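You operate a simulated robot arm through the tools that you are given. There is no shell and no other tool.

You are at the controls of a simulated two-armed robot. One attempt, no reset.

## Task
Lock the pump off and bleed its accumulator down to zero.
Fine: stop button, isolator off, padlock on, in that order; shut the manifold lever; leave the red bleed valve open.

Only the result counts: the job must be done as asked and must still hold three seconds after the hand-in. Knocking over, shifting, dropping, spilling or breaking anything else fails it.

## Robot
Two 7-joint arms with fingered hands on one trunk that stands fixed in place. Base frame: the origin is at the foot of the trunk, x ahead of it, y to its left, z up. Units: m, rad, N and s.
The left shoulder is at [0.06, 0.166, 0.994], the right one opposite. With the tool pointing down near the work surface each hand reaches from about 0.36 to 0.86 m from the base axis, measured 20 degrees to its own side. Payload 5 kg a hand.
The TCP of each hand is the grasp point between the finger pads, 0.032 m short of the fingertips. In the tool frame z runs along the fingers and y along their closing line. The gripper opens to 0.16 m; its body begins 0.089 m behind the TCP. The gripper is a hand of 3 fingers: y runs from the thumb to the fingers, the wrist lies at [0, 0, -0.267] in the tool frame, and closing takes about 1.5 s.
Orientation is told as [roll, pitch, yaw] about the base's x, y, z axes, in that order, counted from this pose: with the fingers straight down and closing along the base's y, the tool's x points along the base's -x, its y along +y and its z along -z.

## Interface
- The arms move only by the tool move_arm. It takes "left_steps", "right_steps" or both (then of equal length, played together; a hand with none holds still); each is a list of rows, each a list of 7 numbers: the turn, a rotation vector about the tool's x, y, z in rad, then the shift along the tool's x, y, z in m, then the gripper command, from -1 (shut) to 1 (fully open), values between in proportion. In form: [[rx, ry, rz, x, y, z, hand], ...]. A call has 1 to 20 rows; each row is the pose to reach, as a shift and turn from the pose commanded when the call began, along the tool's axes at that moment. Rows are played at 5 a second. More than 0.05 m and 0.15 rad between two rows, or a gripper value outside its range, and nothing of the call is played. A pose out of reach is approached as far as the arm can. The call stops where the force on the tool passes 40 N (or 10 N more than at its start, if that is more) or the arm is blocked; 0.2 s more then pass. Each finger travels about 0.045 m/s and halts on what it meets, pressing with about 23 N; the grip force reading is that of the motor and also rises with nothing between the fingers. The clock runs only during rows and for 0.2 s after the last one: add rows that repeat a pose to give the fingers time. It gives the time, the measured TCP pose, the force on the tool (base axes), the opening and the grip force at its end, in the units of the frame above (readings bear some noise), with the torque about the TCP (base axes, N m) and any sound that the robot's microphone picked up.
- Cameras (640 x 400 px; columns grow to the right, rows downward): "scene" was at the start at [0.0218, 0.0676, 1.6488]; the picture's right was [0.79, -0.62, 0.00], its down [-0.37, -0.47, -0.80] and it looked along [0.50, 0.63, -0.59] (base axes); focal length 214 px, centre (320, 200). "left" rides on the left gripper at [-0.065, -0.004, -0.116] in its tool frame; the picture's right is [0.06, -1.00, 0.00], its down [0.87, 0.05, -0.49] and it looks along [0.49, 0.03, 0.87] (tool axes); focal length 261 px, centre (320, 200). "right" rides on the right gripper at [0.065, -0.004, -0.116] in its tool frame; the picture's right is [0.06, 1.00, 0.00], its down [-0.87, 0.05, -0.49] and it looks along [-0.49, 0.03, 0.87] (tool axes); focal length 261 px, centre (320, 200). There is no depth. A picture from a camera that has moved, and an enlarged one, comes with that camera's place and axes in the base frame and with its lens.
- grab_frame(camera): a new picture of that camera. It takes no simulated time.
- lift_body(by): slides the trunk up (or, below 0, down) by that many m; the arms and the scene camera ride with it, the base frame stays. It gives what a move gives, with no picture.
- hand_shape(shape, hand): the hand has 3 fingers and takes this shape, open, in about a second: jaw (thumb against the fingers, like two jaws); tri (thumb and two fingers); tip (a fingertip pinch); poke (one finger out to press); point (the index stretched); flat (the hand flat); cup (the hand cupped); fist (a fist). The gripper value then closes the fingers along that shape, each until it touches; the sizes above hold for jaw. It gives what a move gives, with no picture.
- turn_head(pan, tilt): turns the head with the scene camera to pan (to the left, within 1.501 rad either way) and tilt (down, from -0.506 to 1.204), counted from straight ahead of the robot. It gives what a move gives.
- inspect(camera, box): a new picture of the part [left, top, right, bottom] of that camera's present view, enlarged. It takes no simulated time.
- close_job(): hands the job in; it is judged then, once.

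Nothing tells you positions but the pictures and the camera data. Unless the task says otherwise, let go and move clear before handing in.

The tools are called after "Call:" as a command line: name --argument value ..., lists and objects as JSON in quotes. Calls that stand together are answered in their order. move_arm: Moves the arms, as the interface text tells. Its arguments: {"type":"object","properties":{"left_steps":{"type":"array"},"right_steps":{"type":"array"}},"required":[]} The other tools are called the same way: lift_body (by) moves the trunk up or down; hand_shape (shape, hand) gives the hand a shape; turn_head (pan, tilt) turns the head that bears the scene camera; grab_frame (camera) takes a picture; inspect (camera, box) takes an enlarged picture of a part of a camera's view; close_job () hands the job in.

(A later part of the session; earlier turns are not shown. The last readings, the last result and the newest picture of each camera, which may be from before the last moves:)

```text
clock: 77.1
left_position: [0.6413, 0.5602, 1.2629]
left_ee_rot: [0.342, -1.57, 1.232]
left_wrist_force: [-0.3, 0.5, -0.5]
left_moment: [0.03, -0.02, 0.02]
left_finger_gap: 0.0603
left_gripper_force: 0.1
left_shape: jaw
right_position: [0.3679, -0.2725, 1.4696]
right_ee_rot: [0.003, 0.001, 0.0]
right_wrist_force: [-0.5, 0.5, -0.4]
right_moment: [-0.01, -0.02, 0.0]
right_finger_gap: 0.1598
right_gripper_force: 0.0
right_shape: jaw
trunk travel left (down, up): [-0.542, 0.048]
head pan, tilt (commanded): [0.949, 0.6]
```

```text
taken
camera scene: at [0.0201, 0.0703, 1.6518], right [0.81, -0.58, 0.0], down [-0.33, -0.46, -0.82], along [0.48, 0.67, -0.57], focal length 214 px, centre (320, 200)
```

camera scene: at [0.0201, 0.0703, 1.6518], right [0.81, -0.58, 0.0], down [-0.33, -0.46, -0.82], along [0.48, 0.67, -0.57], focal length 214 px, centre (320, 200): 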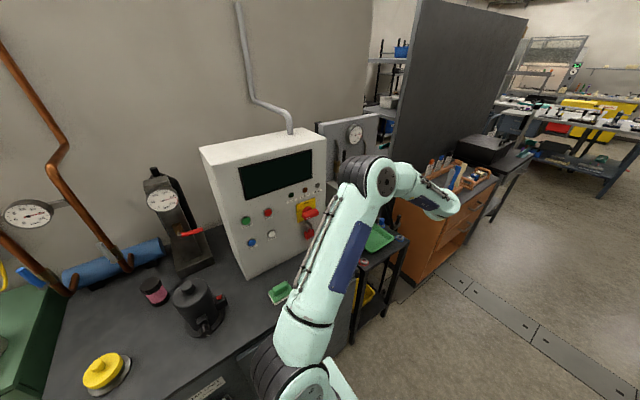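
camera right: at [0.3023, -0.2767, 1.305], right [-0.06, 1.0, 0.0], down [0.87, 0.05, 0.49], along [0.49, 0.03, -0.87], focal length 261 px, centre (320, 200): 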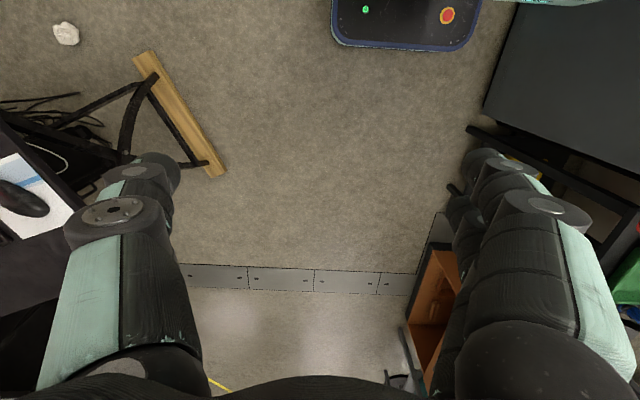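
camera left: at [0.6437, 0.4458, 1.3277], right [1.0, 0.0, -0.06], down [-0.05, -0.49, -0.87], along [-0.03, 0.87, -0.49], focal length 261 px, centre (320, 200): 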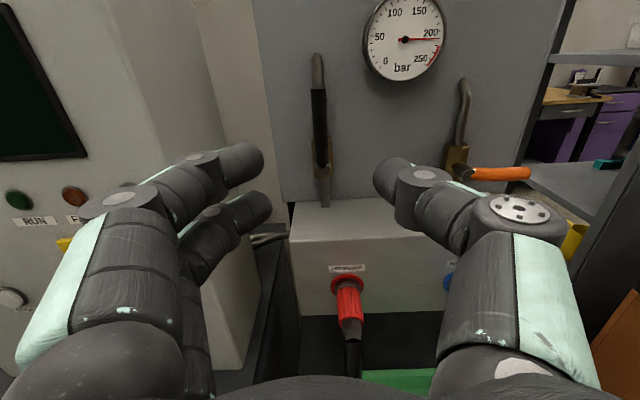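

The lever is straight ahead: pivot at about (0.638, 0.745, 1.199), handle vertical. I'll advance so the fingers straddle the handle at z≈1.258.

Call:
move_arm --left_steps '[[0, 0, 0, 0.001, 0, 0.035, -0.25], [0, 0, 0, 0.002, 0.001, 0.07, -0.25], [0, 0, 0, 0.003, 0.001, 0.105, -0.25], [0, 0, 0, 0.004, 0.002, 0.135, -0.25], [0, 0, 0, 0.005, 0.002, 0.155, -0.25], [0, 0, 0, 0.005, 0.002, 0.17, -0.25], [0, 0, 0, 0.005, 0.002, 0.17, -0.25]]'

Call:
grab_frame --camera "left"

Call:
inspect --camera "scene" --box '[290, 110, 430, 220]'

```text
clock: 78.7
left_position: [0.636, 0.7308, 1.257]
left_ee_rot: [-0.161, -1.572, 1.732]
left_wrist_force: [-0.1, -0.8, 0.0]
left_moment: [0.01, 0.0, 0.01]
left_finger_gap: 0.0601
left_gripper_force: 0.0
left_shape: jaw
right_position: [0.367, -0.2736, 1.4692]
right_ee_rot: [0.001, -0.001, 0.0]
right_wrist_force: [0.2, 0.4, 0.0]
right_moment: [0.02, 0.04, 0.0]
right_finger_gap: 0.1599
right_gripper_force: 0.0
right_shape: jaw
trunk travel left (down, up): [-0.542, 0.048]
head pan, tilt (commanded): [0.949, 0.6]
```

```text
taken
camera left: at [0.6393, 0.6158, 1.3219], right [1.0, 0.0, -0.06], down [-0.05, -0.49, -0.87], along [-0.03, 0.87, -0.49], focal length 261 px, centre (320, 200)
```

left: 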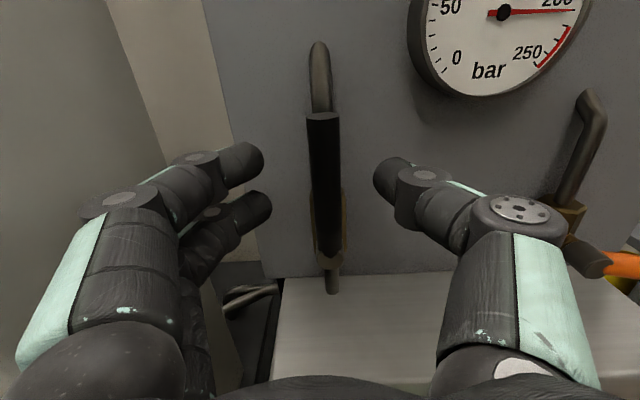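

```text
3.64 times, centred on (360, 165) of scene
camera zoom: at [0.0194, 0.07, 1.6519], right [0.81, -0.58, 0.0], down [-0.33, -0.46, -0.83], along [0.48, 0.67, -0.56], focal length 780 px, centre (174, 327)
```

zoom: 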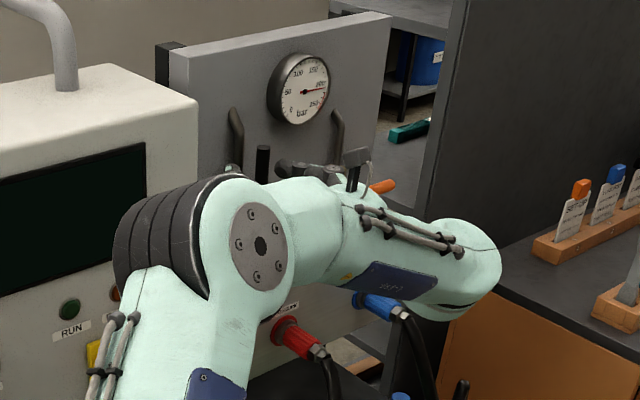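

The handle is between the fingers, about 3 mm to +x. I'll correct that and close on it.

Call:
move_arm --left_steps '[[0, 0, 0, 0, -0.003, 0.007, -0.25], [0, 0, 0, 0, -0.003, 0.007, -0.5], [0, 0, 0, 0, -0.003, 0.007, -0.7], [0, 0, 0, 0, -0.003, 0.007, -0.9], [0, 0, 0, 0, -0.003, 0.007, -1], [0, 0, 0, 0, -0.003, 0.007, -1], [0, 0, 0, 0, -0.003, 0.007, -1], [0, 0, 0, 0, -0.003, 0.007, -1]]'

Call:
grab_frame --camera "left"

```text
clock: 80.5
left_position: [0.6386, 0.74, 1.2568]
left_ee_rot: [-0.382, -1.571, 1.957]
left_wrist_force: [0.9, 7.5, 1.4]
left_moment: [0.04, -0.03, 0.02]
left_finger_gap: 0.0049
left_gripper_force: 22.9
left_shape: jaw
right_position: [0.3675, -0.2721, 1.4697]
right_ee_rot: [0.001, 0.0, -0.001]
right_wrist_force: [0.6, 0.3, -0.5]
right_moment: [-0.01, 0.01, -0.01]
right_finger_gap: 0.1601
right_gripper_force: 0.0
right_shape: jaw
trunk travel left (down, up): [-0.542, 0.048]
head pan, tilt (commanded): [0.949, 0.6]
```

```text
taken
camera left: at [0.642, 0.6242, 1.322], right [1.0, 0.0, -0.06], down [-0.05, -0.49, -0.87], along [-0.03, 0.87, -0.49], focal length 261 px, centre (320, 200)
```

left: 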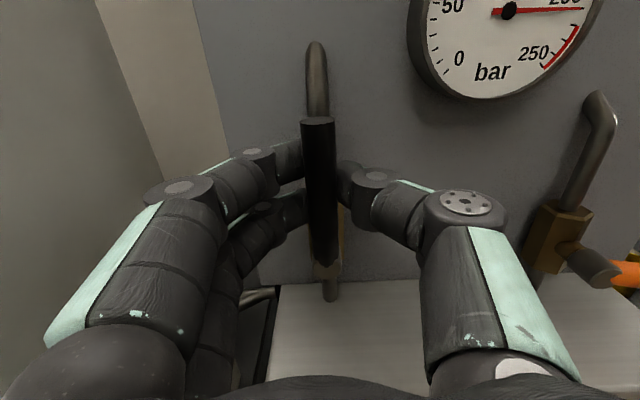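

The handle is captured. I'll swing it clockwise along its arc toward +x, the first half for now.

Call:
move_arm --left_steps '[[0, 0, 0.131, 0.0005, -0.0076, 0, -1], [0, 0, 0.262, 0.002, -0.015, 0, -1], [0, 0, 0.393, 0.0044, -0.0222, 0, -1], [0, 0, 0.524, 0.0078, -0.029, 0, -1], [0, 0, 0.654, 0.012, -0.0353, 0, -1], [0, 0, 0.785, 0.017, -0.041, 0, -1]]'

Call:
grab_frame --camera "left"

Call:
inspect --camera "scene" --box '[290, 110, 430, 220]'

```text
clock: 81.9
left_position: [0.6795, 0.7383, 1.2402]
left_ee_rot: [1.57, -0.784, 0.003]
left_wrist_force: [4.0, 14.6, 5.6]
left_moment: [0.09, -0.05, -0.04]
left_finger_gap: 0.0041
left_gripper_force: 23.1
left_shape: jaw
right_position: [0.3676, -0.271, 1.4702]
right_ee_rot: [0.001, 0.0, 0.0]
right_wrist_force: [-1.0, 0.4, 0.4]
right_moment: [-0.02, 0.02, 0.04]
right_finger_gap: 0.1599
right_gripper_force: 0.1
right_shape: jaw
trunk travel left (down, up): [-0.542, 0.048]
head pan, tilt (commanded): [0.949, 0.6]
```

```text
taken
camera left: at [0.7278, 0.6241, 1.2836], right [0.66, 0.0, -0.75], down [-0.65, -0.49, -0.57], along [-0.37, 0.87, -0.33], focal length 261 px, centre (320, 200)
```

left: 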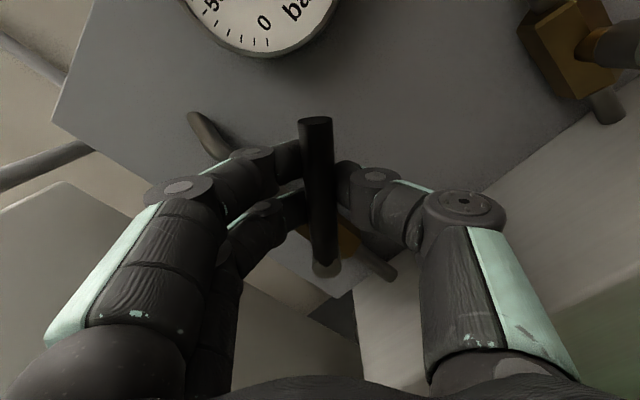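

```text
3.64 times, centred on (360, 165) of scene
camera zoom: at [0.0198, 0.072, 1.6519], right [0.81, -0.58, 0.0], down [-0.33, -0.46, -0.82], along [0.48, 0.67, -0.57], focal length 780 px, centre (174, 327)
```

zoom: 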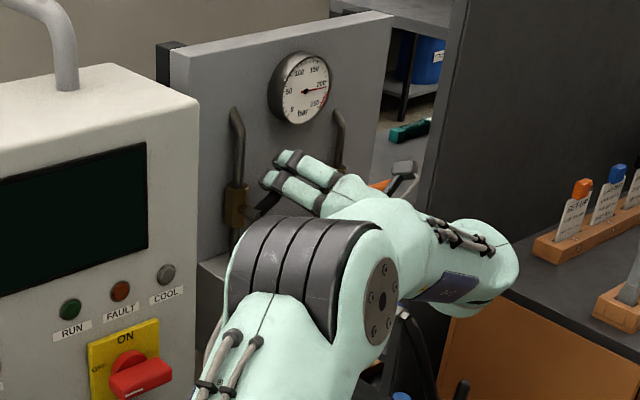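

Halfway and turning freely with low force. I'll complete the second 45°.

Call:
move_arm --left_steps '[[0, 0, 0.131, 0.0005, -0.0076, 0, -1], [0, 0, 0.262, 0.002, -0.015, 0, -1], [0, 0, 0.393, 0.0044, -0.0222, 0, -1], [0, 0, 0.524, 0.0078, -0.029, 0, -1], [0, 0, 0.654, 0.012, -0.0353, 0, -1], [0, 0, 0.785, 0.017, -0.041, 0, -1], [0, 0, 0.82, 0.0185, -0.0424, 0, -1]]'

Call:
grab_frame --camera "left"

Call:
inspect --camera "scene" --box '[290, 110, 430, 220]'

```text
clock: 83.5
left_position: [0.6955, 0.7394, 1.1967]
left_ee_rot: [1.571, 0.036, 0.004]
left_wrist_force: [7.1, 13.7, 8.7]
left_moment: [0.15, -0.08, -0.08]
left_finger_gap: 0.003
left_gripper_force: 23.0
left_shape: jaw
right_position: [0.367, -0.2727, 1.4704]
right_ee_rot: [0.0, 0.001, 0.0]
right_wrist_force: [-0.3, 0.5, 0.2]
right_moment: [-0.01, -0.02, 0.0]
right_finger_gap: 0.1597
right_gripper_force: 0.1
right_shape: jaw
trunk travel left (down, up): [-0.542, 0.048]
head pan, tilt (commanded): [0.949, 0.6]
```

```text
taken
camera left: at [0.7609, 0.6245, 1.1915], right [-0.1, 0.0, -1.0], down [-0.87, -0.49, 0.08], along [-0.49, 0.87, 0.05], focal length 261 px, centre (320, 200)
```

left: 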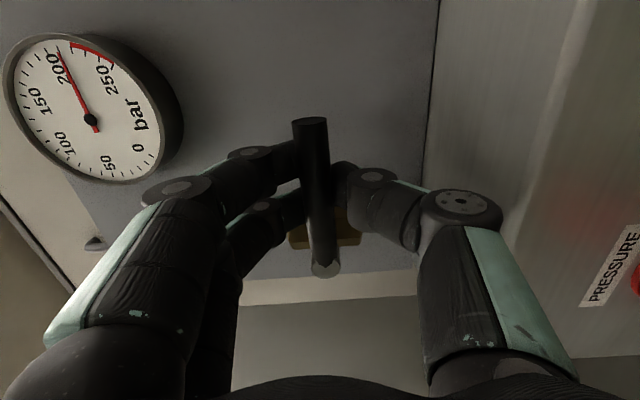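

```text
3.64 times, centred on (360, 165) of scene
camera zoom: at [0.0197, 0.0716, 1.6519], right [0.81, -0.58, 0.0], down [-0.33, -0.46, -0.82], along [0.48, 0.67, -0.57], focal length 780 px, centre (174, 327)
```

zoom: 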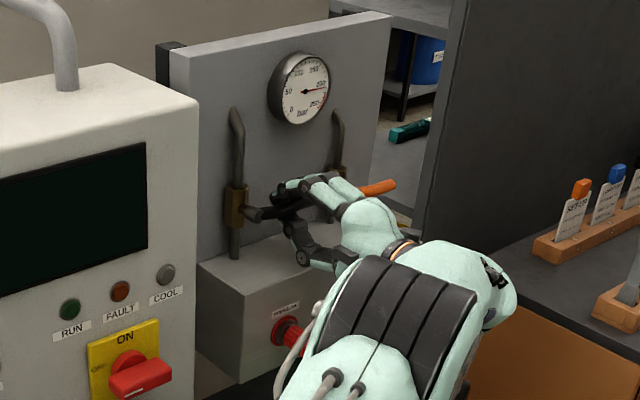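

The black lever is now horizontal, so it is shut. I'll open the fingers and back straight out.

Call:
move_arm --left_steps '[[0, 0, 0, 0, 0, 0, -0.6], [0, 0, 0, 0, 0, 0, -0.3], [0, 0, 0, 0, 0, 0, -0.2], [0, 0, 0, 0, 0, 0, -0.2], [0, 0, 0, 0, 0, -0.02, -0.2], [0, 0, 0, 0, 0, -0.05, -0.2], [0, 0, 0, 0, 0, -0.09, -0.2], [0, 0, 0, 0, 0, -0.13, -0.2], [0, 0, 0, 0.01, 0, -0.17, -0.2], [0, 0, 0, 0.02, 0, -0.2, -0.2]]'

Call:
grab_frame --camera "left"

Call:
grab_frame --camera "scene"

Call:
inspect --camera "scene" --box '[310, 110, 410, 200]'

```text
clock: 85.7
left_position: [0.6762, 0.535, 1.1985]
left_ee_rot: [1.57, 0.033, 0.005]
left_wrist_force: [-0.8, 0.3, 0.8]
left_moment: [0.01, -0.02, -0.01]
left_finger_gap: 0.0635
left_gripper_force: 0.0
left_shape: jaw
right_position: [0.3676, -0.2739, 1.4696]
right_ee_rot: [0.004, -0.001, 0.001]
right_wrist_force: [0.3, 0.2, 0.5]
right_moment: [0.01, -0.01, -0.01]
right_finger_gap: 0.1601
right_gripper_force: 0.1
right_shape: jaw
trunk travel left (down, up): [-0.542, 0.048]
head pan, tilt (commanded): [0.949, 0.6]
```

```text
taken
camera left: at [0.7409, 0.4206, 1.1917], right [-0.1, 0.0, -1.0], down [-0.86, -0.5, 0.08], along [-0.49, 0.87, 0.05], focal length 261 px, centre (320, 200)
```

left: 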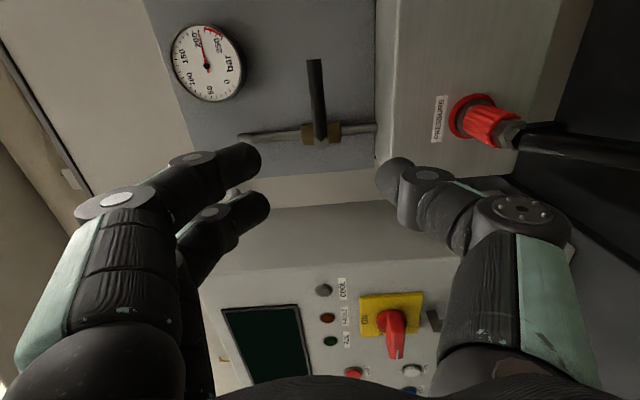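

```text
taken
camera scene: at [0.0193, 0.0697, 1.6519], right [0.81, -0.58, 0.0], down [-0.33, -0.46, -0.83], along [0.48, 0.67, -0.56], focal length 214 px, centre (320, 200)
```

scene: 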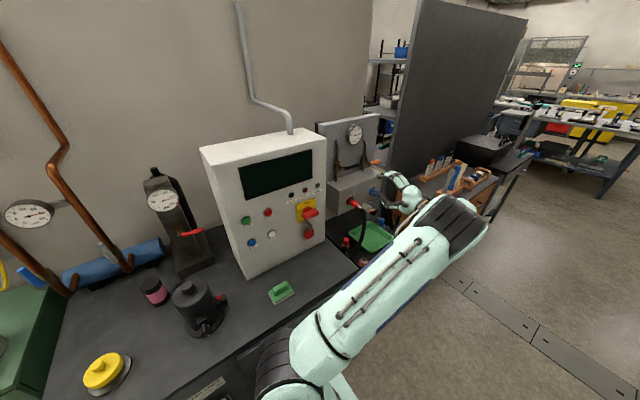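

```text
4.44 times, centred on (360, 155) of scene
camera zoom: at [0.0193, 0.0697, 1.6519], right [0.81, -0.58, 0.0], down [-0.33, -0.46, -0.83], along [0.48, 0.67, -0.56], focal length 953 px, centre (142, 400)
```

zoom: 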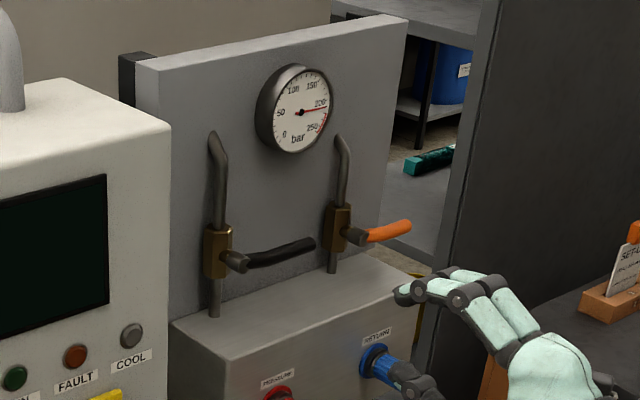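

The black lever now matches the orange one (shut), with the isolator OFF and padlocked. Next is the bleed valve on the accumulator at the left, so I'll bring the left hand back to a neutral pose first.

Call:
move_arm --left_steps '[[0, 0, 0, 0.02, 0.0167, -0.03, -0.2], [0, 0, 0, 0.05, 0.0333, -0.06, -0.1], [0, 0, 0, 0.08, 0.05, -0.08, -0.1], [0, 0, 0, 0.112, 0.067, -0.1, -0.1], [0, 0, -0.01, 0.145, 0.083, -0.115, -0.1], [0, 0, -0.02, 0.178, 0.1, -0.125, -0.1], [0, 0, -0.033, 0.21, 0.117, -0.13, -0.1], [0, 0, -0.033, 0.243, 0.133, -0.135, -0.1], [0, 0, -0.033, 0.276, 0.15, -0.135, -0.1]]'

Call:
lift_body --by -0.2

Call:
turn_head --pan 1.35 --tilt 0.5

Call:
grab_frame --camera "scene"

Call:
grab_frame --camera "left"

```text
clock: 87.7
left_position: [0.4061, 0.4023, 1.3589]
left_ee_rot: [1.569, 0.0, 0.005]
left_wrist_force: [0.1, -0.1, 0.0]
left_moment: [0.02, 0.0, -0.01]
left_finger_gap: 0.0715
left_gripper_force: 0.1
left_shape: jaw
right_position: [0.3658, -0.2735, 1.4698]
right_ee_rot: [0.003, -0.001, 0.0]
right_wrist_force: [-0.6, 0.0, -0.2]
right_moment: [0.04, -0.06, 0.01]
right_finger_gap: 0.1602
right_gripper_force: 0.1
right_shape: jaw
trunk travel left (down, up): [-0.542, 0.048]
head pan, tilt (commanded): [0.949, 0.6]
```

```text
clock: 89.9
left_position: [0.4081, 0.4014, 1.1585]
left_ee_rot: [1.571, 0.001, 0.003]
left_wrist_force: [0.4, 0.7, -0.2]
left_moment: [-0.01, 0.06, 0.0]
left_finger_gap: 0.0715
left_gripper_force: 0.1
left_shape: jaw
right_position: [0.367, -0.2728, 1.27]
right_ee_rot: [0.003, -0.002, 0.001]
right_wrist_force: [0.2, -1.0, 0.0]
right_moment: [0.01, 0.01, 0.0]
right_finger_gap: 0.1598
right_gripper_force: 0.0
right_shape: jaw
trunk travel left (down, up): [-0.342, 0.248]
head pan, tilt (commanded): [0.949, 0.6]
```

```text
clock: 90.7
left_position: [0.4077, 0.4027, 1.1592]
left_ee_rot: [1.569, 0.003, 0.003]
left_wrist_force: [-0.2, 0.0, 0.3]
left_moment: [-0.03, -0.03, 0.0]
left_finger_gap: 0.0714
left_gripper_force: 0.0
left_shape: jaw
right_position: [0.3678, -0.273, 1.269]
right_ee_rot: [0.001, -0.003, 0.0]
right_wrist_force: [-0.1, -0.1, 0.3]
right_moment: [0.02, -0.01, 0.01]
right_finger_gap: 0.1599
right_gripper_force: 0.0
right_shape: jaw
trunk travel left (down, up): [-0.342, 0.248]
head pan, tilt (commanded): [1.349, 0.499]
```

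```text
taken
camera scene: at [-0.012, 0.0871, 1.461], right [0.98, -0.22, 0.0], down [-0.11, -0.47, -0.88], along [0.19, 0.86, -0.48], focal length 214 px, centre (320, 200)
```

scene: 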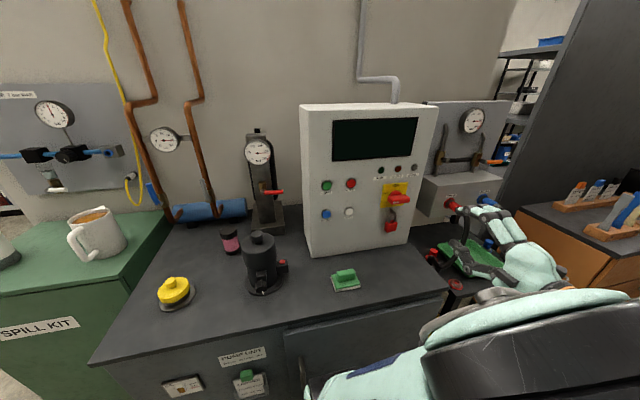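

```text
taken
camera left: at [0.4725, 0.2869, 1.1545], right [-0.06, 0.0, -1.0], down [-0.87, -0.49, 0.06], along [-0.49, 0.87, 0.03], focal length 261 px, centre (320, 200)
```

left: 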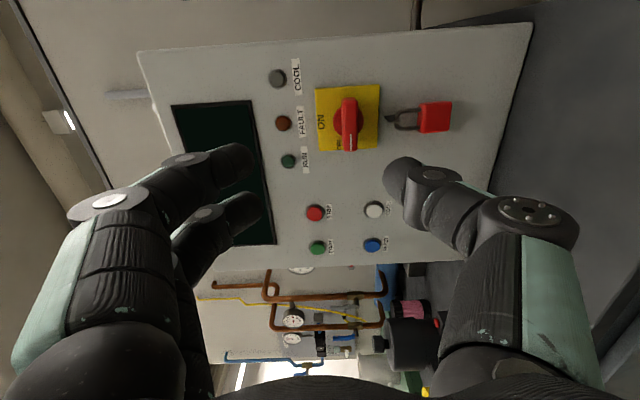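

Now there's a clear overview of the accumulator, with the padlock and isolator visible too. I'll zoom in on the accumulator and its bleed valve.

Call:
inspect --camera "scene" --box '[220, 120, 310, 240]'

Call:
inspect --camera "scene" --box '[245, 165, 300, 220]'

Call:
inspect --camera "scene" --box '[370, 165, 430, 245]'

```text
3.33 times, centred on (265, 180) of scene
camera zoom: at [-0.012, 0.0871, 1.461], right [0.98, -0.22, 0.0], down [-0.11, -0.47, -0.88], along [0.19, 0.86, -0.48], focal length 715 px, centre (503, 267)
```

zoom: 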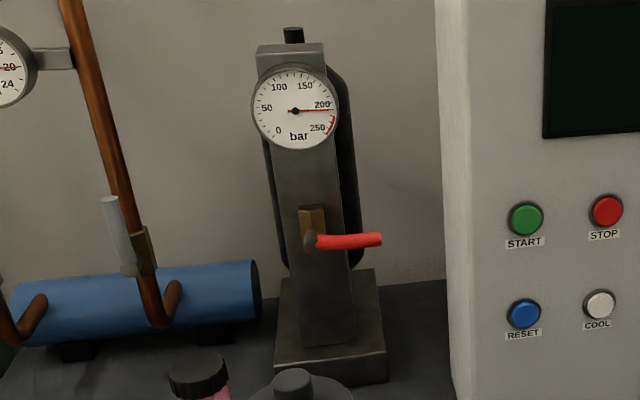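

```text
7.27 times, centred on (272, 192) of scene
camera zoom: at [-0.012, 0.0871, 1.461], right [0.98, -0.22, 0.0], down [-0.11, -0.47, -0.88], along [0.19, 0.86, -0.48], focal length 1560 px, centre (666, 254)
```

zoom: 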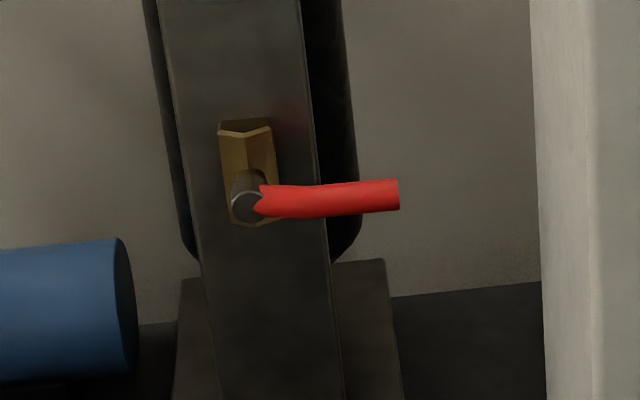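

```text
5.00 times, centred on (400, 205) of scene
camera zoom: at [-0.012, 0.0871, 1.461], right [0.98, -0.22, 0.0], down [-0.11, -0.47, -0.88], along [0.19, 0.86, -0.48], focal length 1072 px, centre (-80, 175)
```

zoom: 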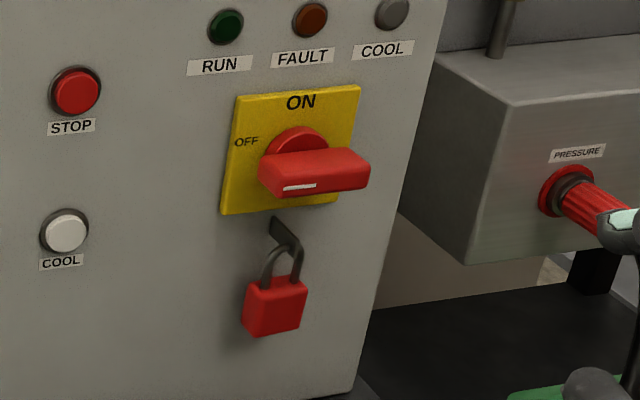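

Padlock and isolator look right. The red bleed lever's pivot is at about (−0.066, 0.86, 1.085) with the handle pointing +x, and it should open by swinging up. I'll roll the hand so the camera is on top, then move left over the bench.

Call:
move_arm --left_steps '[[0, 0, -0.143, 0, 0, 0, -0.3], [0, 0, -0.286, 0, 0.01, 0, -0.5], [0, 0, -0.428, 0, 0.02, 0, -0.7], [0, 0, -0.571, 0, 0.03, 0, -0.9], [0, 0, -0.714, 0, 0.04, 0, -1], [0, 0, -0.857, 0, 0.05, 0, -1], [0, 0, -1.0, 0, 0.06, 0, -1], [0, 0, -1.142, 0, 0.07, 0, -1], [0, 0, -1.285, 0, 0.08, 0, -1], [0, 0, -1.428, 0, 0.09, 0, -1], [0, 0, -1.571, 0, 0.1, 0, -1], [0, 0, -1.571, 0, 0.1, 0, -1]]'

Call:
grab_frame --camera "scene"

```text
clock: 93.3
left_position: [0.4077, 0.4018, 1.2598]
left_ee_rot: [-1.038, -1.569, 2.61]
left_wrist_force: [0.0, 0.1, 0.0]
left_moment: [0.01, -0.01, -0.01]
left_finger_gap: 0.0
left_gripper_force: 23.6
left_shape: jaw
right_position: [0.3674, -0.2735, 1.2696]
right_ee_rot: [0.001, -0.001, 0.001]
right_wrist_force: [0.7, -0.5, 0.5]
right_moment: [-0.01, 0.0, 0.02]
right_finger_gap: 0.1601
right_gripper_force: 0.1
right_shape: jaw
trunk travel left (down, up): [-0.342, 0.248]
head pan, tilt (commanded): [1.349, 0.499]
```

```text
taken
camera scene: at [-0.0121, 0.0872, 1.461], right [0.98, -0.22, 0.0], down [-0.11, -0.47, -0.88], along [0.19, 0.86, -0.48], focal length 214 px, centre (320, 200)
```

scene: 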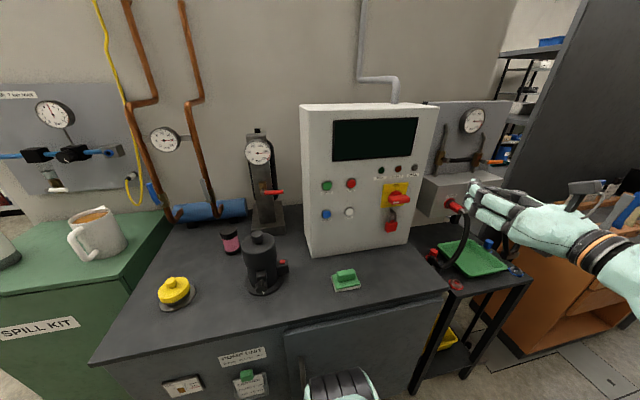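

Call:
move_arm --left_steps '[[0, 0.0875, 0, -0.008, 0.025, 0.005, -1], [0, 0.175, 0, -0.016, 0.05, 0.01, -1], [0, 0.2625, 0, -0.024, 0.075, 0.02, -1], [0, 0.35, 0, -0.032, 0.1, 0.025, -1], [0, 0.4375, 0, -0.04, 0.125, 0.03, -1], [0, 0.525, 0, -0.048, 0.15, 0.035, -1], [0, 0.6125, 0, -0.056, 0.175, 0.042, -1], [0, 0.7, 0, -0.064, 0.2, 0.05, -1], [0, 0.7, 0, -0.064, 0.2, 0.05, -1]]'

Call:
grab_frame --camera "scene"

Call:
grab_frame --camera "left"

```text
clock: 95.0
left_position: [0.198, 0.4777, 1.3071]
left_ee_rot: [0.154, -0.962, 1.71]
left_wrist_force: [0.0, -0.5, 1.2]
left_moment: [0.01, -0.04, -0.05]
left_finger_gap: 0.0
left_gripper_force: 22.9
left_shape: jaw
right_position: [0.3681, -0.2735, 1.2686]
right_ee_rot: [0.0, -0.002, 0.001]
right_wrist_force: [0.4, -0.2, -0.5]
right_moment: [0.09, 0.02, -0.02]
right_finger_gap: 0.1601
right_gripper_force: 0.0
right_shape: jaw
trunk travel left (down, up): [-0.342, 0.248]
head pan, tilt (commanded): [1.349, 0.499]
stopped in row 8 (left hand): the arm was blocked; the commanded pose is now the measured one
```

```text
taken
camera scene: at [-0.0124, 0.0868, 1.461], right [0.98, -0.22, 0.0], down [-0.1, -0.47, -0.88], along [0.19, 0.86, -0.48], focal length 214 px, centre (320, 200)
```

scene: 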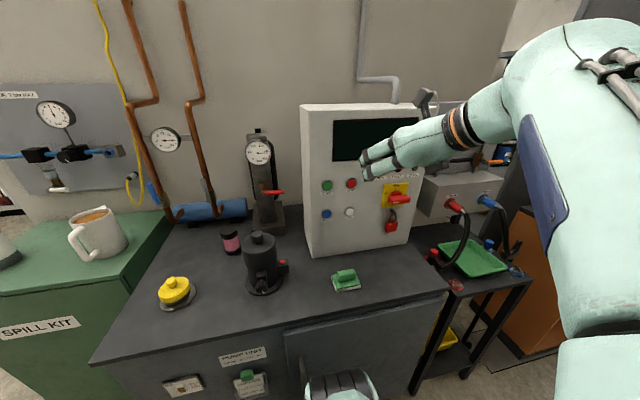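

```text
taken
camera left: at [0.2258, 0.4257, 1.4256], right [0.96, 0.23, -0.14], down [0.15, -0.89, -0.43], along [-0.22, 0.4, -0.89], focal length 261 px, centre (320, 200)
```

left: 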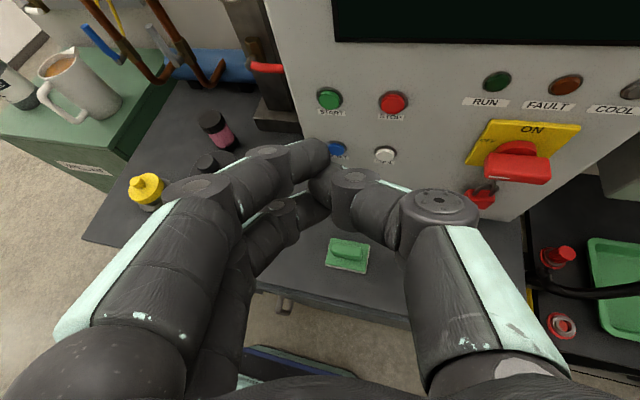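

The arm was blocked, probably with the elbow up by the head because the trunk is low. I'll raise the trunk again so the elbow can sit lower relative to the head.

Call:
lift_body --by 0.2

Call:
grab_frame --camera "scene"

```text
clock: 97.2
left_position: [0.1991, 0.4775, 1.5074]
left_ee_rot: [0.153, -0.962, 1.708]
left_wrist_force: [0.0, 0.3, 0.4]
left_moment: [-0.02, 0.0, -0.03]
left_finger_gap: 0.0
left_gripper_force: 22.9
left_shape: jaw
right_position: [0.3675, -0.2729, 1.4692]
right_ee_rot: [0.001, -0.002, 0.0]
right_wrist_force: [0.6, 0.6, 0.6]
right_moment: [0.0, 0.01, 0.0]
right_finger_gap: 0.1602
right_gripper_force: 0.1
right_shape: jaw
trunk travel left (down, up): [-0.542, 0.048]
head pan, tilt (commanded): [1.349, 0.499]
```

```text
taken
camera scene: at [-0.012, 0.0871, 1.6609], right [0.98, -0.22, 0.0], down [-0.11, -0.47, -0.88], along [0.19, 0.86, -0.48], focal length 214 px, centre (320, 200)
```

scene: 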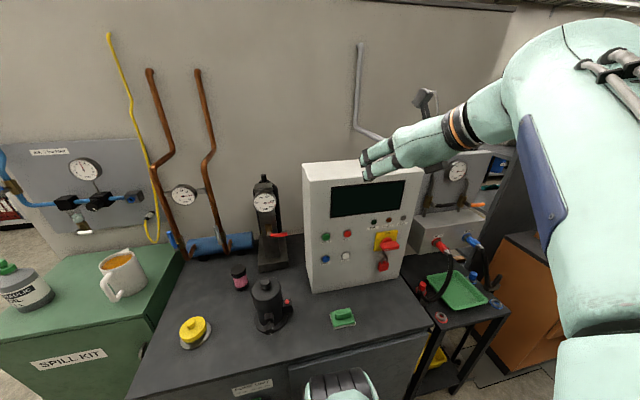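

The view is clear. I'll straighten the hand (no yaw, 0.7 rad tilt) while moving down and left in front of the accumulator.

Call:
move_arm --left_steps '[[0.033, 0.01, 0.011, 0.0109, 0.0141, 0.0321, -1], [0.066, 0.021, 0.022, 0.0218, 0.0282, 0.0643, -1], [0.098, 0.032, 0.034, 0.0327, 0.0423, 0.0964, -1], [0.131, 0.042, 0.045, 0.0435, 0.0564, 0.1285, -1], [0.164, 0.053, 0.056, 0.0544, 0.0705, 0.1607, -1], [0.197, 0.063, 0.068, 0.0653, 0.0846, 0.1928, -1], [0.229, 0.074, 0.079, 0.0762, 0.0987, 0.225, -1], [0.262, 0.084, 0.09, 0.0871, 0.1128, 0.2571, -1], [0.262, 0.084, 0.09, 0.0871, 0.1128, 0.2571, -1]]'

Call:
grab_frame --camera "scene"

Call:
grab_frame --camera "left"

```text
clock: 99.2
left_position: [0.1922, 0.4438, 1.2622]
left_ee_rot: [0.007, -0.844, 1.558]
left_wrist_force: [0.3, 0.3, 0.8]
left_moment: [0.01, 0.01, 0.02]
left_finger_gap: 0.0
left_gripper_force: 23.2
left_shape: jaw
left hand out of reach, approached as far as the arm can: row 1, 2, 3, 4, 5, 6, 7, 8, 9
right_position: [0.3682, -0.274, 1.4684]
right_ee_rot: [0.002, -0.001, 0.001]
right_wrist_force: [0.6, 0.2, 0.0]
right_moment: [-0.04, 0.02, 0.0]
right_finger_gap: 0.1602
right_gripper_force: 0.0
right_shape: jaw
trunk travel left (down, up): [-0.542, 0.048]
head pan, tilt (commanded): [1.349, 0.499]
```

```text
taken
camera scene: at [-0.0118, 0.0869, 1.661], right [0.98, -0.22, 0.0], down [-0.11, -0.47, -0.88], along [0.19, 0.86, -0.48], focal length 214 px, centre (320, 200)
```

scene: 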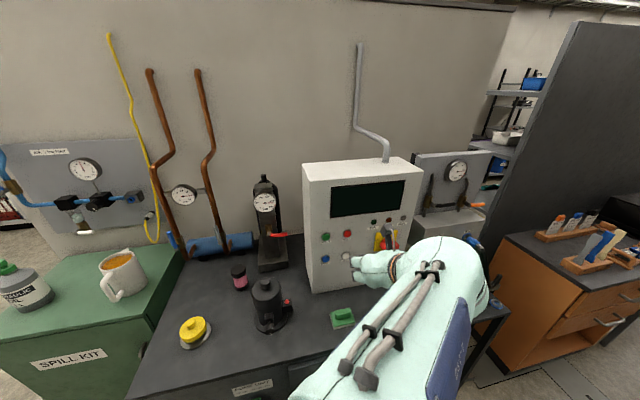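

```text
taken
camera left: at [0.1946, 0.4024, 1.388], right [1.0, -0.05, -0.05], down [-0.06, -0.94, -0.32], along [-0.03, 0.32, -0.95], focal length 261 px, centre (320, 200)
```

left: 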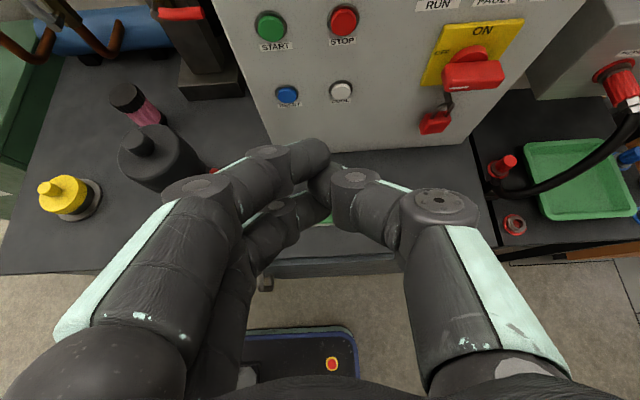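

The arm reports out of reach near the body, although the tilt is right. I'll move forward first, away from the trunk, and then try going left.

Call:
move_arm --left_steps '[[0, 0, 0, -0.026, 0, 0.0143, -1], [0, 0, 0, -0.052, 0, 0.0285, -1], [0, 0, 0, -0.078, 0, 0.0428, -1], [0, 0, 0, -0.104, 0, 0.057, -1], [0, 0, 0, -0.1305, 0, 0.0713, -1], [0, 0, 0, -0.1305, 0.03, 0.0713, -1], [0, 0, 0, -0.1305, 0.06, 0.0713, -1], [0, 0, 0, -0.1305, 0.09, 0.0713, -1], [0, 0, 0, -0.1305, 0.12, 0.0713, -1], [0, 0, 0, -0.1305, 0.12, 0.0713, -1]]'

Call:
grab_frame --camera "scene"

```text
clock: 100.0
left_position: [0.2605, 0.4429, 1.3168]
left_ee_rot: [-0.129, -0.877, 1.458]
left_wrist_force: [0.4, -0.3, 0.8]
left_moment: [-0.02, -0.03, 0.02]
left_finger_gap: 0.0
left_gripper_force: 23.3
left_shape: jaw
left hand out of reach, approached as far as the arm can: row 1, 2, 3
right_position: [0.3674, -0.2742, 1.468]
right_ee_rot: [0.002, -0.003, -0.001]
right_wrist_force: [0.4, 0.5, -0.6]
right_moment: [0.0, 0.0, 0.02]
right_finger_gap: 0.1603
right_gripper_force: 0.1
right_shape: jaw
trunk travel left (down, up): [-0.542, 0.048]
head pan, tilt (commanded): [1.349, 0.499]
stopped in row 3 (left hand): the arm was blocked; the commanded pose is now the measured one
```

```text
taken
camera scene: at [-0.0125, 0.0868, 1.661], right [0.98, -0.22, 0.0], down [-0.1, -0.47, -0.88], along [0.19, 0.86, -0.48], focal length 214 px, centre (320, 200)
```

scene: 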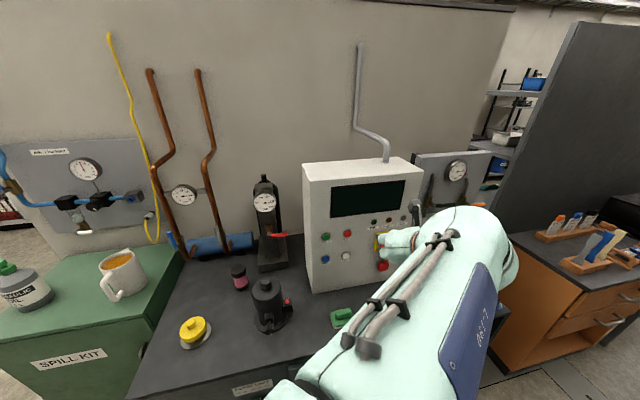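

This elbow-to-the-right configuration cannot reach left. I'll retrace: move right to free space, roll back and point down like the starting pose, where the elbow sits on the left.

Call:
move_arm --left_steps '[[0, 0, 0, 0.006, -0.035, -0.003, -1], [0, 0, 0, 0.012, -0.07, -0.006, -1], [0, 0, 0, 0.018, -0.105, -0.008, -1], [0, 0, 0, 0.024, -0.14, -0.011, -1], [0, 0, 0, 0.03, -0.176, -0.014, -1], [0, 0, 0, 0.0364, -0.2117, -0.0167, -1], [0, 0, 0, 0.0364, -0.2117, -0.0167, -1]]'

Call:
grab_frame --camera "scene"

```text
clock: 100.5
left_position: [0.3332, 0.379, 1.3151]
left_ee_rot: [-0.233, -0.799, 1.31]
left_wrist_force: [0.2, 0.5, -0.2]
left_moment: [-0.02, -0.04, -0.01]
left_finger_gap: 0.0
left_gripper_force: 23.3
left_shape: jaw
right_position: [0.3662, -0.2743, 1.4682]
right_ee_rot: [0.002, -0.001, 0.0]
right_wrist_force: [0.8, -1.2, 0.2]
right_moment: [-0.01, -0.02, 0.0]
right_finger_gap: 0.16
right_gripper_force: 0.0
right_shape: jaw
trunk travel left (down, up): [-0.542, 0.048]
head pan, tilt (commanded): [1.349, 0.499]
stopped in row 2 (left hand): the arm was blocked; the commanded pose is now the measured one
```

```text
taken
camera scene: at [-0.0125, 0.087, 1.661], right [0.98, -0.22, 0.0], down [-0.1, -0.47, -0.88], along [0.19, 0.86, -0.48], focal length 214 px, centre (320, 200)
```

scene: 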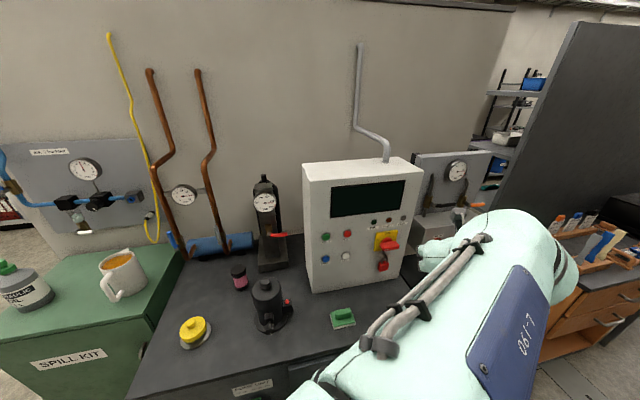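

Call:
move_arm --left_steps '[[0, 0, 0, 0, 0, 0, -1], [0, 0, 0, 0, 0, 0, -1], [0, 0, 0, 0, 0, 0, -1], [0, 0, 0, 0, 0, 0, -1]]'

Call:
grab_frame --camera "left"

Call:
grab_frame --camera "scene"

Call:
grab_frame --camera "right"

```text
clock: 101.5
left_position: [0.334, 0.3788, 1.3136]
left_ee_rot: [-0.232, -0.799, 1.309]
left_wrist_force: [-0.8, 0.1, -0.6]
left_moment: [0.0, -0.01, -0.03]
left_finger_gap: 0.0
left_gripper_force: 23.3
left_shape: jaw
right_position: [0.3671, -0.273, 1.4694]
right_ee_rot: [0.001, -0.002, 0.001]
right_wrist_force: [-0.5, -0.3, -0.6]
right_moment: [0.01, 0.01, 0.0]
right_finger_gap: 0.16
right_gripper_force: 0.0
right_shape: jaw
trunk travel left (down, up): [-0.542, 0.048]
head pan, tilt (commanded): [1.349, 0.499]
```

```text
taken
camera left: at [0.3009, 0.3509, 1.4397], right [0.88, -0.45, 0.12], down [-0.4, -0.86, -0.3], along [0.23, 0.22, -0.95], focal length 261 px, centre (320, 200)
```

left: 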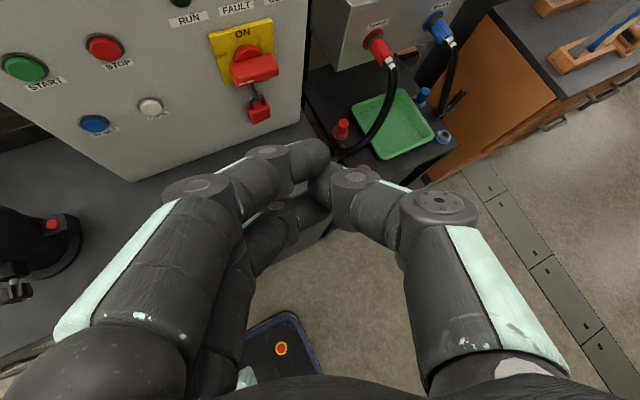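

```text
taken
camera scene: at [-0.0121, 0.0873, 1.661], right [0.98, -0.22, 0.0], down [-0.11, -0.47, -0.88], along [0.19, 0.86, -0.48], focal length 214 px, centre (320, 200)
```

scene: 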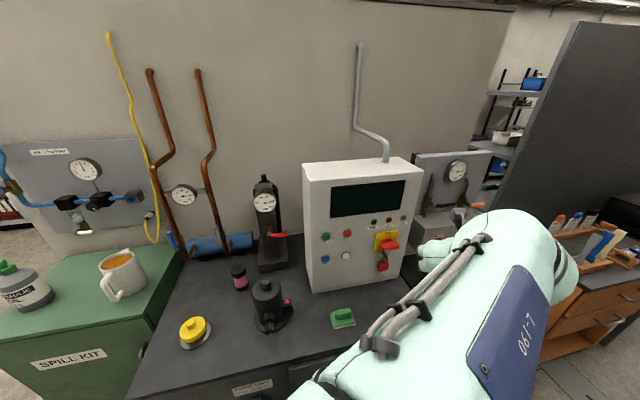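

```text
taken
camera right: at [0.303, -0.277, 1.5848], right [-0.06, 1.0, 0.0], down [0.87, 0.05, 0.49], along [0.49, 0.03, -0.87], focal length 261 px, centre (320, 200)
```

right: 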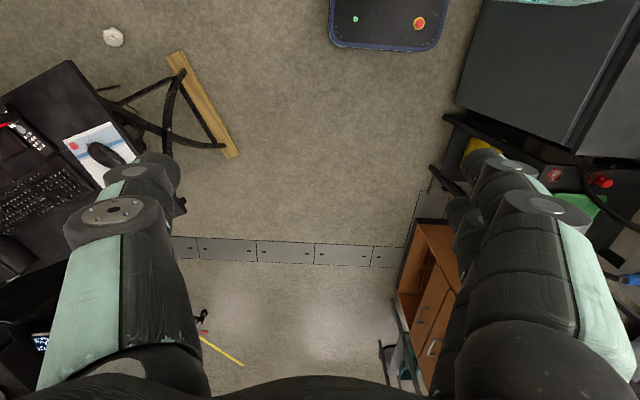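

Call:
turn_head --pan 0.8 --tilt 0.95

Call:
grab_frame --camera "scene"

```text
clock: 102.5
left_position: [0.3337, 0.3782, 1.3139]
left_ee_rot: [-0.233, -0.801, 1.307]
left_wrist_force: [-0.4, 0.5, 0.4]
left_moment: [0.05, 0.01, -0.01]
left_finger_gap: 0.0
left_gripper_force: 22.3
left_shape: jaw
right_position: [0.3675, -0.2732, 1.4693]
right_ee_rot: [0.001, -0.002, -0.001]
right_wrist_force: [-1.1, 0.3, 0.0]
right_moment: [-0.03, 0.02, 0.0]
right_finger_gap: 0.1601
right_gripper_force: 0.0
right_shape: jaw
trunk travel left (down, up): [-0.542, 0.048]
head pan, tilt (commanded): [0.799, 0.949]
```

```text
taken
camera scene: at [0.0186, 0.0506, 1.6235], right [0.72, -0.7, 0.0], down [-0.57, -0.58, -0.58], along [0.41, 0.42, -0.81], focal length 214 px, centre (320, 200)
```

scene: 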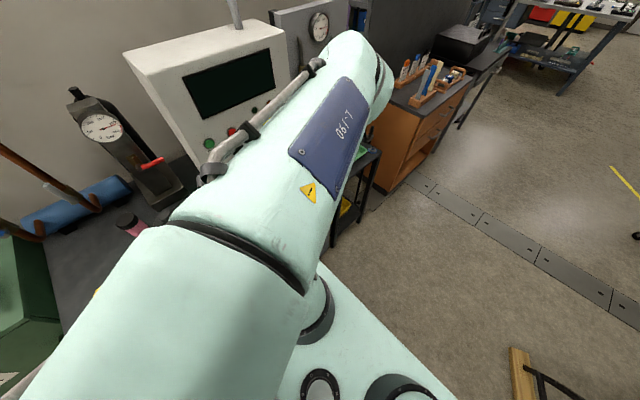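

The elbow is up beside the head, and it gets blocked when the wrist comes close to the body. I'll point the hand straight down so the wrist moves forward, then travel left that way.

Call:
move_arm --left_steps '[[-0.041, 0.096, -0.043, -0.0098, 0.0049, 0.0063, -1], [-0.081, 0.191, -0.085, -0.0197, 0.0097, 0.0127, -1], [-0.122, 0.287, -0.128, -0.0295, 0.0146, 0.019, -1], [-0.162, 0.382, -0.171, -0.0394, 0.0194, 0.0253, -1], [-0.203, 0.478, -0.214, -0.0492, 0.0243, 0.0316, -1], [-0.244, 0.574, -0.256, -0.059, 0.0291, 0.038, -1], [-0.284, 0.669, -0.299, -0.0689, 0.034, 0.0443, -1], [-0.325, 0.765, -0.342, -0.0787, 0.0388, 0.0506, -1], [-0.325, 0.765, -0.342, -0.0787, 0.0388, 0.0506, -1]]'

Call:
grab_frame --camera "scene"

Call:
grab_frame --camera "left"

```text
clock: 103.2
left_position: [0.351, 0.3576, 1.3381]
left_ee_rot: [-0.251, -0.569, 1.238]
left_wrist_force: [-0.2, 0.6, 0.0]
left_moment: [0.03, -0.04, -0.01]
left_finger_gap: 0.0
left_gripper_force: 22.9
left_shape: jaw
right_position: [0.3674, -0.2741, 1.4683]
right_ee_rot: [0.001, 0.0, 0.0]
right_wrist_force: [-0.5, -0.2, -1.0]
right_moment: [0.0, -0.03, 0.02]
right_finger_gap: 0.1602
right_gripper_force: 0.0
right_shape: jaw
trunk travel left (down, up): [-0.542, 0.048]
head pan, tilt (commanded): [0.799, 0.949]
stopped in row 3 (left hand): the arm was blocked; the commanded pose is now the measured one
```

```text
taken
camera scene: at [0.0183, 0.0502, 1.6235], right [0.72, -0.7, 0.0], down [-0.57, -0.58, -0.58], along [0.41, 0.42, -0.81], focal length 214 px, centre (320, 200)
```

scene: 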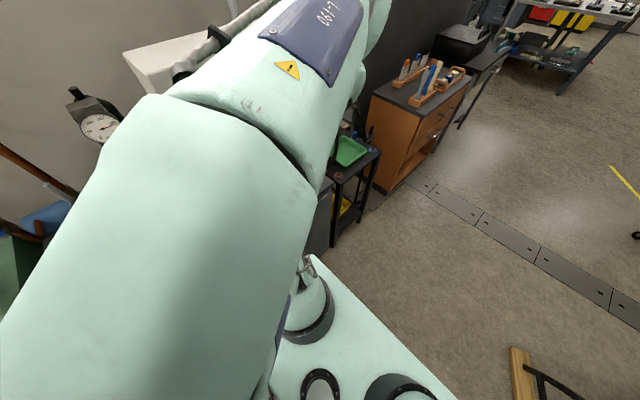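

```text
taken
camera left: at [0.3245, 0.361, 1.4677], right [0.85, -0.49, 0.18], down [-0.49, -0.87, -0.08], along [0.19, -0.02, -0.98], focal length 261 px, centre (320, 200)
```

left: 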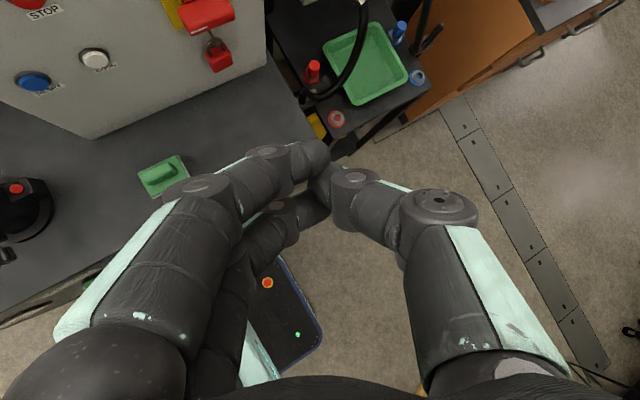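

The forearm is pressed up beside the head. I'll move the hand away, down and to the right, slowly to bring the elbow clear.

Call:
move_arm --left_steps '[[0, 0, 0, 0.0055, -0.0074, 0.0187, -1], [0, 0, 0, 0.0111, -0.0148, 0.0373, -1], [0, 0, 0, 0.0166, -0.0222, 0.056, -1], [0, 0, 0, 0.0222, -0.0296, 0.0747, -1], [0, 0, 0, 0.0277, -0.037, 0.0933, -1], [0, 0, 0, 0.0333, -0.0445, 0.112, -1], [0, 0, 0, 0.0388, -0.0519, 0.1307, -1], [0, 0, 0, 0.0443, -0.0593, 0.1493, -1], [0, 0, 0, 0.0499, -0.0667, 0.168, -1], [0, 0, 0, 0.0554, -0.0741, 0.1867, -1], [0, 0, 0, 0.061, -0.0815, 0.2053, -1], [0, 0, 0, 0.0665, -0.0889, 0.224, -1]]'

Call:
grab_frame --camera "scene"

```text
clock: 103.8
left_position: [0.3885, 0.3079, 1.3143]
left_ee_rot: [-0.329, -0.525, 1.095]
left_wrist_force: [-0.2, -0.1, 0.0]
left_moment: [0.01, 0.01, -0.01]
left_finger_gap: 0.0
left_gripper_force: 22.8
left_shape: jaw
right_position: [0.3672, -0.2731, 1.4685]
right_ee_rot: [-0.001, -0.001, 0.002]
right_wrist_force: [0.6, -0.9, -0.5]
right_moment: [-0.01, 0.02, -0.04]
right_finger_gap: 0.1599
right_gripper_force: 0.0
right_shape: jaw
trunk travel left (down, up): [-0.542, 0.048]
head pan, tilt (commanded): [0.799, 0.949]
stopped in row 3 (left hand): the arm was blocked; the commanded pose is now the measured one
```

```text
taken
camera scene: at [0.0186, 0.0507, 1.6235], right [0.72, -0.7, 0.0], down [-0.57, -0.58, -0.58], along [0.41, 0.42, -0.81], focal length 214 px, centre (320, 200)
```

scene: 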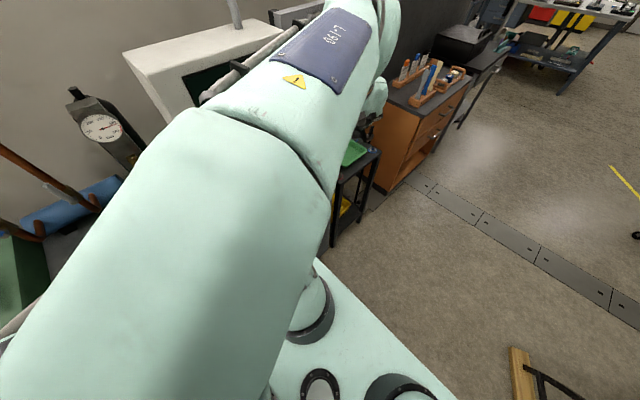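

Call:
move_arm --left_steps '[[0, 0, 0, -0.0144, 0.0108, 0.0051, -1], [0, 0, 0, -0.0289, 0.0217, 0.0103, -1], [0, 0, 0, -0.0433, 0.0325, 0.0154, -1], [0, 0, 0, -0.0577, 0.0433, 0.0205, -1], [0, 0, 0, -0.0721, 0.0541, 0.0257, -1], [0, 0, 0, -0.0866, 0.065, 0.0308, -1], [0, 0, 0, -0.101, 0.0758, 0.036, -1], [0, 0, 0, -0.1154, 0.0866, 0.0411, -1], [0, 0, 0, -0.1154, 0.0866, 0.0411, -1]]'

Call:
grab_frame --camera "scene"

```text
clock: 104.6
left_position: [0.3976, 0.3011, 1.3336]
left_ee_rot: [-0.394, -0.551, 0.957]
left_wrist_force: [-0.3, 0.4, 0.5]
left_moment: [0.0, -0.02, 0.0]
left_finger_gap: 0.0
left_gripper_force: 22.6
left_shape: jaw
right_position: [0.3675, -0.2735, 1.47]
right_ee_rot: [-0.001, -0.001, -0.001]
right_wrist_force: [-0.1, 0.1, 0.4]
right_moment: [-0.03, 0.03, 0.01]
right_finger_gap: 0.16
right_gripper_force: 0.0
right_shape: jaw
trunk travel left (down, up): [-0.542, 0.048]
head pan, tilt (commanded): [0.799, 0.949]
stopped in row 3 (left hand): the arm was blocked; the commanded pose is now the measured one
```

```text
taken
camera scene: at [0.0186, 0.0505, 1.6235], right [0.72, -0.7, 0.0], down [-0.57, -0.58, -0.58], along [0.41, 0.42, -0.81], focal length 214 px, centre (320, 200)
```

scene: 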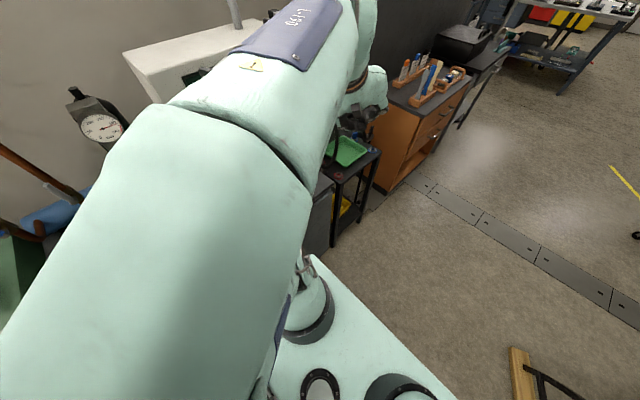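

The arm may be touching the head itself. I'll turn the head away to the right to give the arm room, then move the hand outward.

Call:
turn_head --pan 0.0 --tilt 0.6

Call:
grab_frame --camera "scene"

Call:
grab_frame --camera "left"

```text
clock: 105.7
left_position: [0.3975, 0.3016, 1.3339]
left_ee_rot: [-0.393, -0.549, 0.959]
left_wrist_force: [0.5, -0.1, -0.1]
left_moment: [0.03, 0.01, 0.01]
left_finger_gap: 0.0002
left_gripper_force: 23.2
left_shape: jaw
right_position: [0.3673, -0.273, 1.4706]
right_ee_rot: [0.002, 0.002, 0.002]
right_wrist_force: [-0.5, -0.8, -0.2]
right_moment: [0.04, -0.03, 0.02]
right_finger_gap: 0.16
right_gripper_force: 0.1
right_shape: jaw
trunk travel left (down, up): [-0.542, 0.048]
head pan, tilt (commanded): [0.0, 0.6]
```

```text
taken
camera scene: at [0.0563, -0.0015, 1.6519], right [0.0, -1.0, 0.0], down [-0.57, 0.0, -0.82], along [0.82, 0.0, -0.57], focal length 214 px, centre (320, 200)
```

scene: 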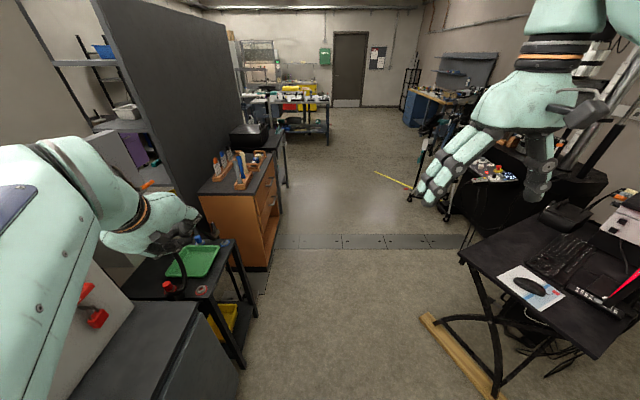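

```text
taken
camera left: at [0.362, 0.3247, 1.4596], right [0.61, -0.74, 0.29], down [-0.75, -0.65, -0.09], along [0.25, -0.17, -0.95], focal length 261 px, centre (320, 200)
```

left: 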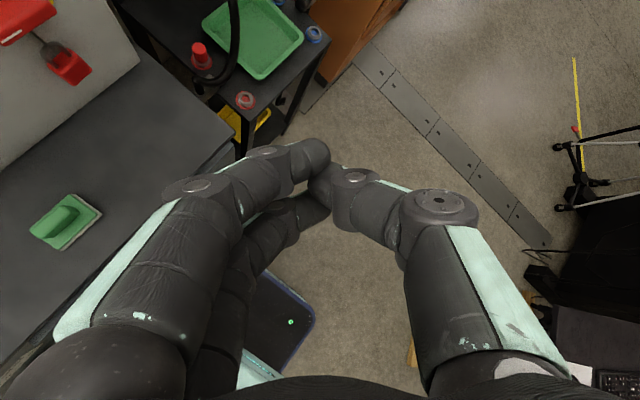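

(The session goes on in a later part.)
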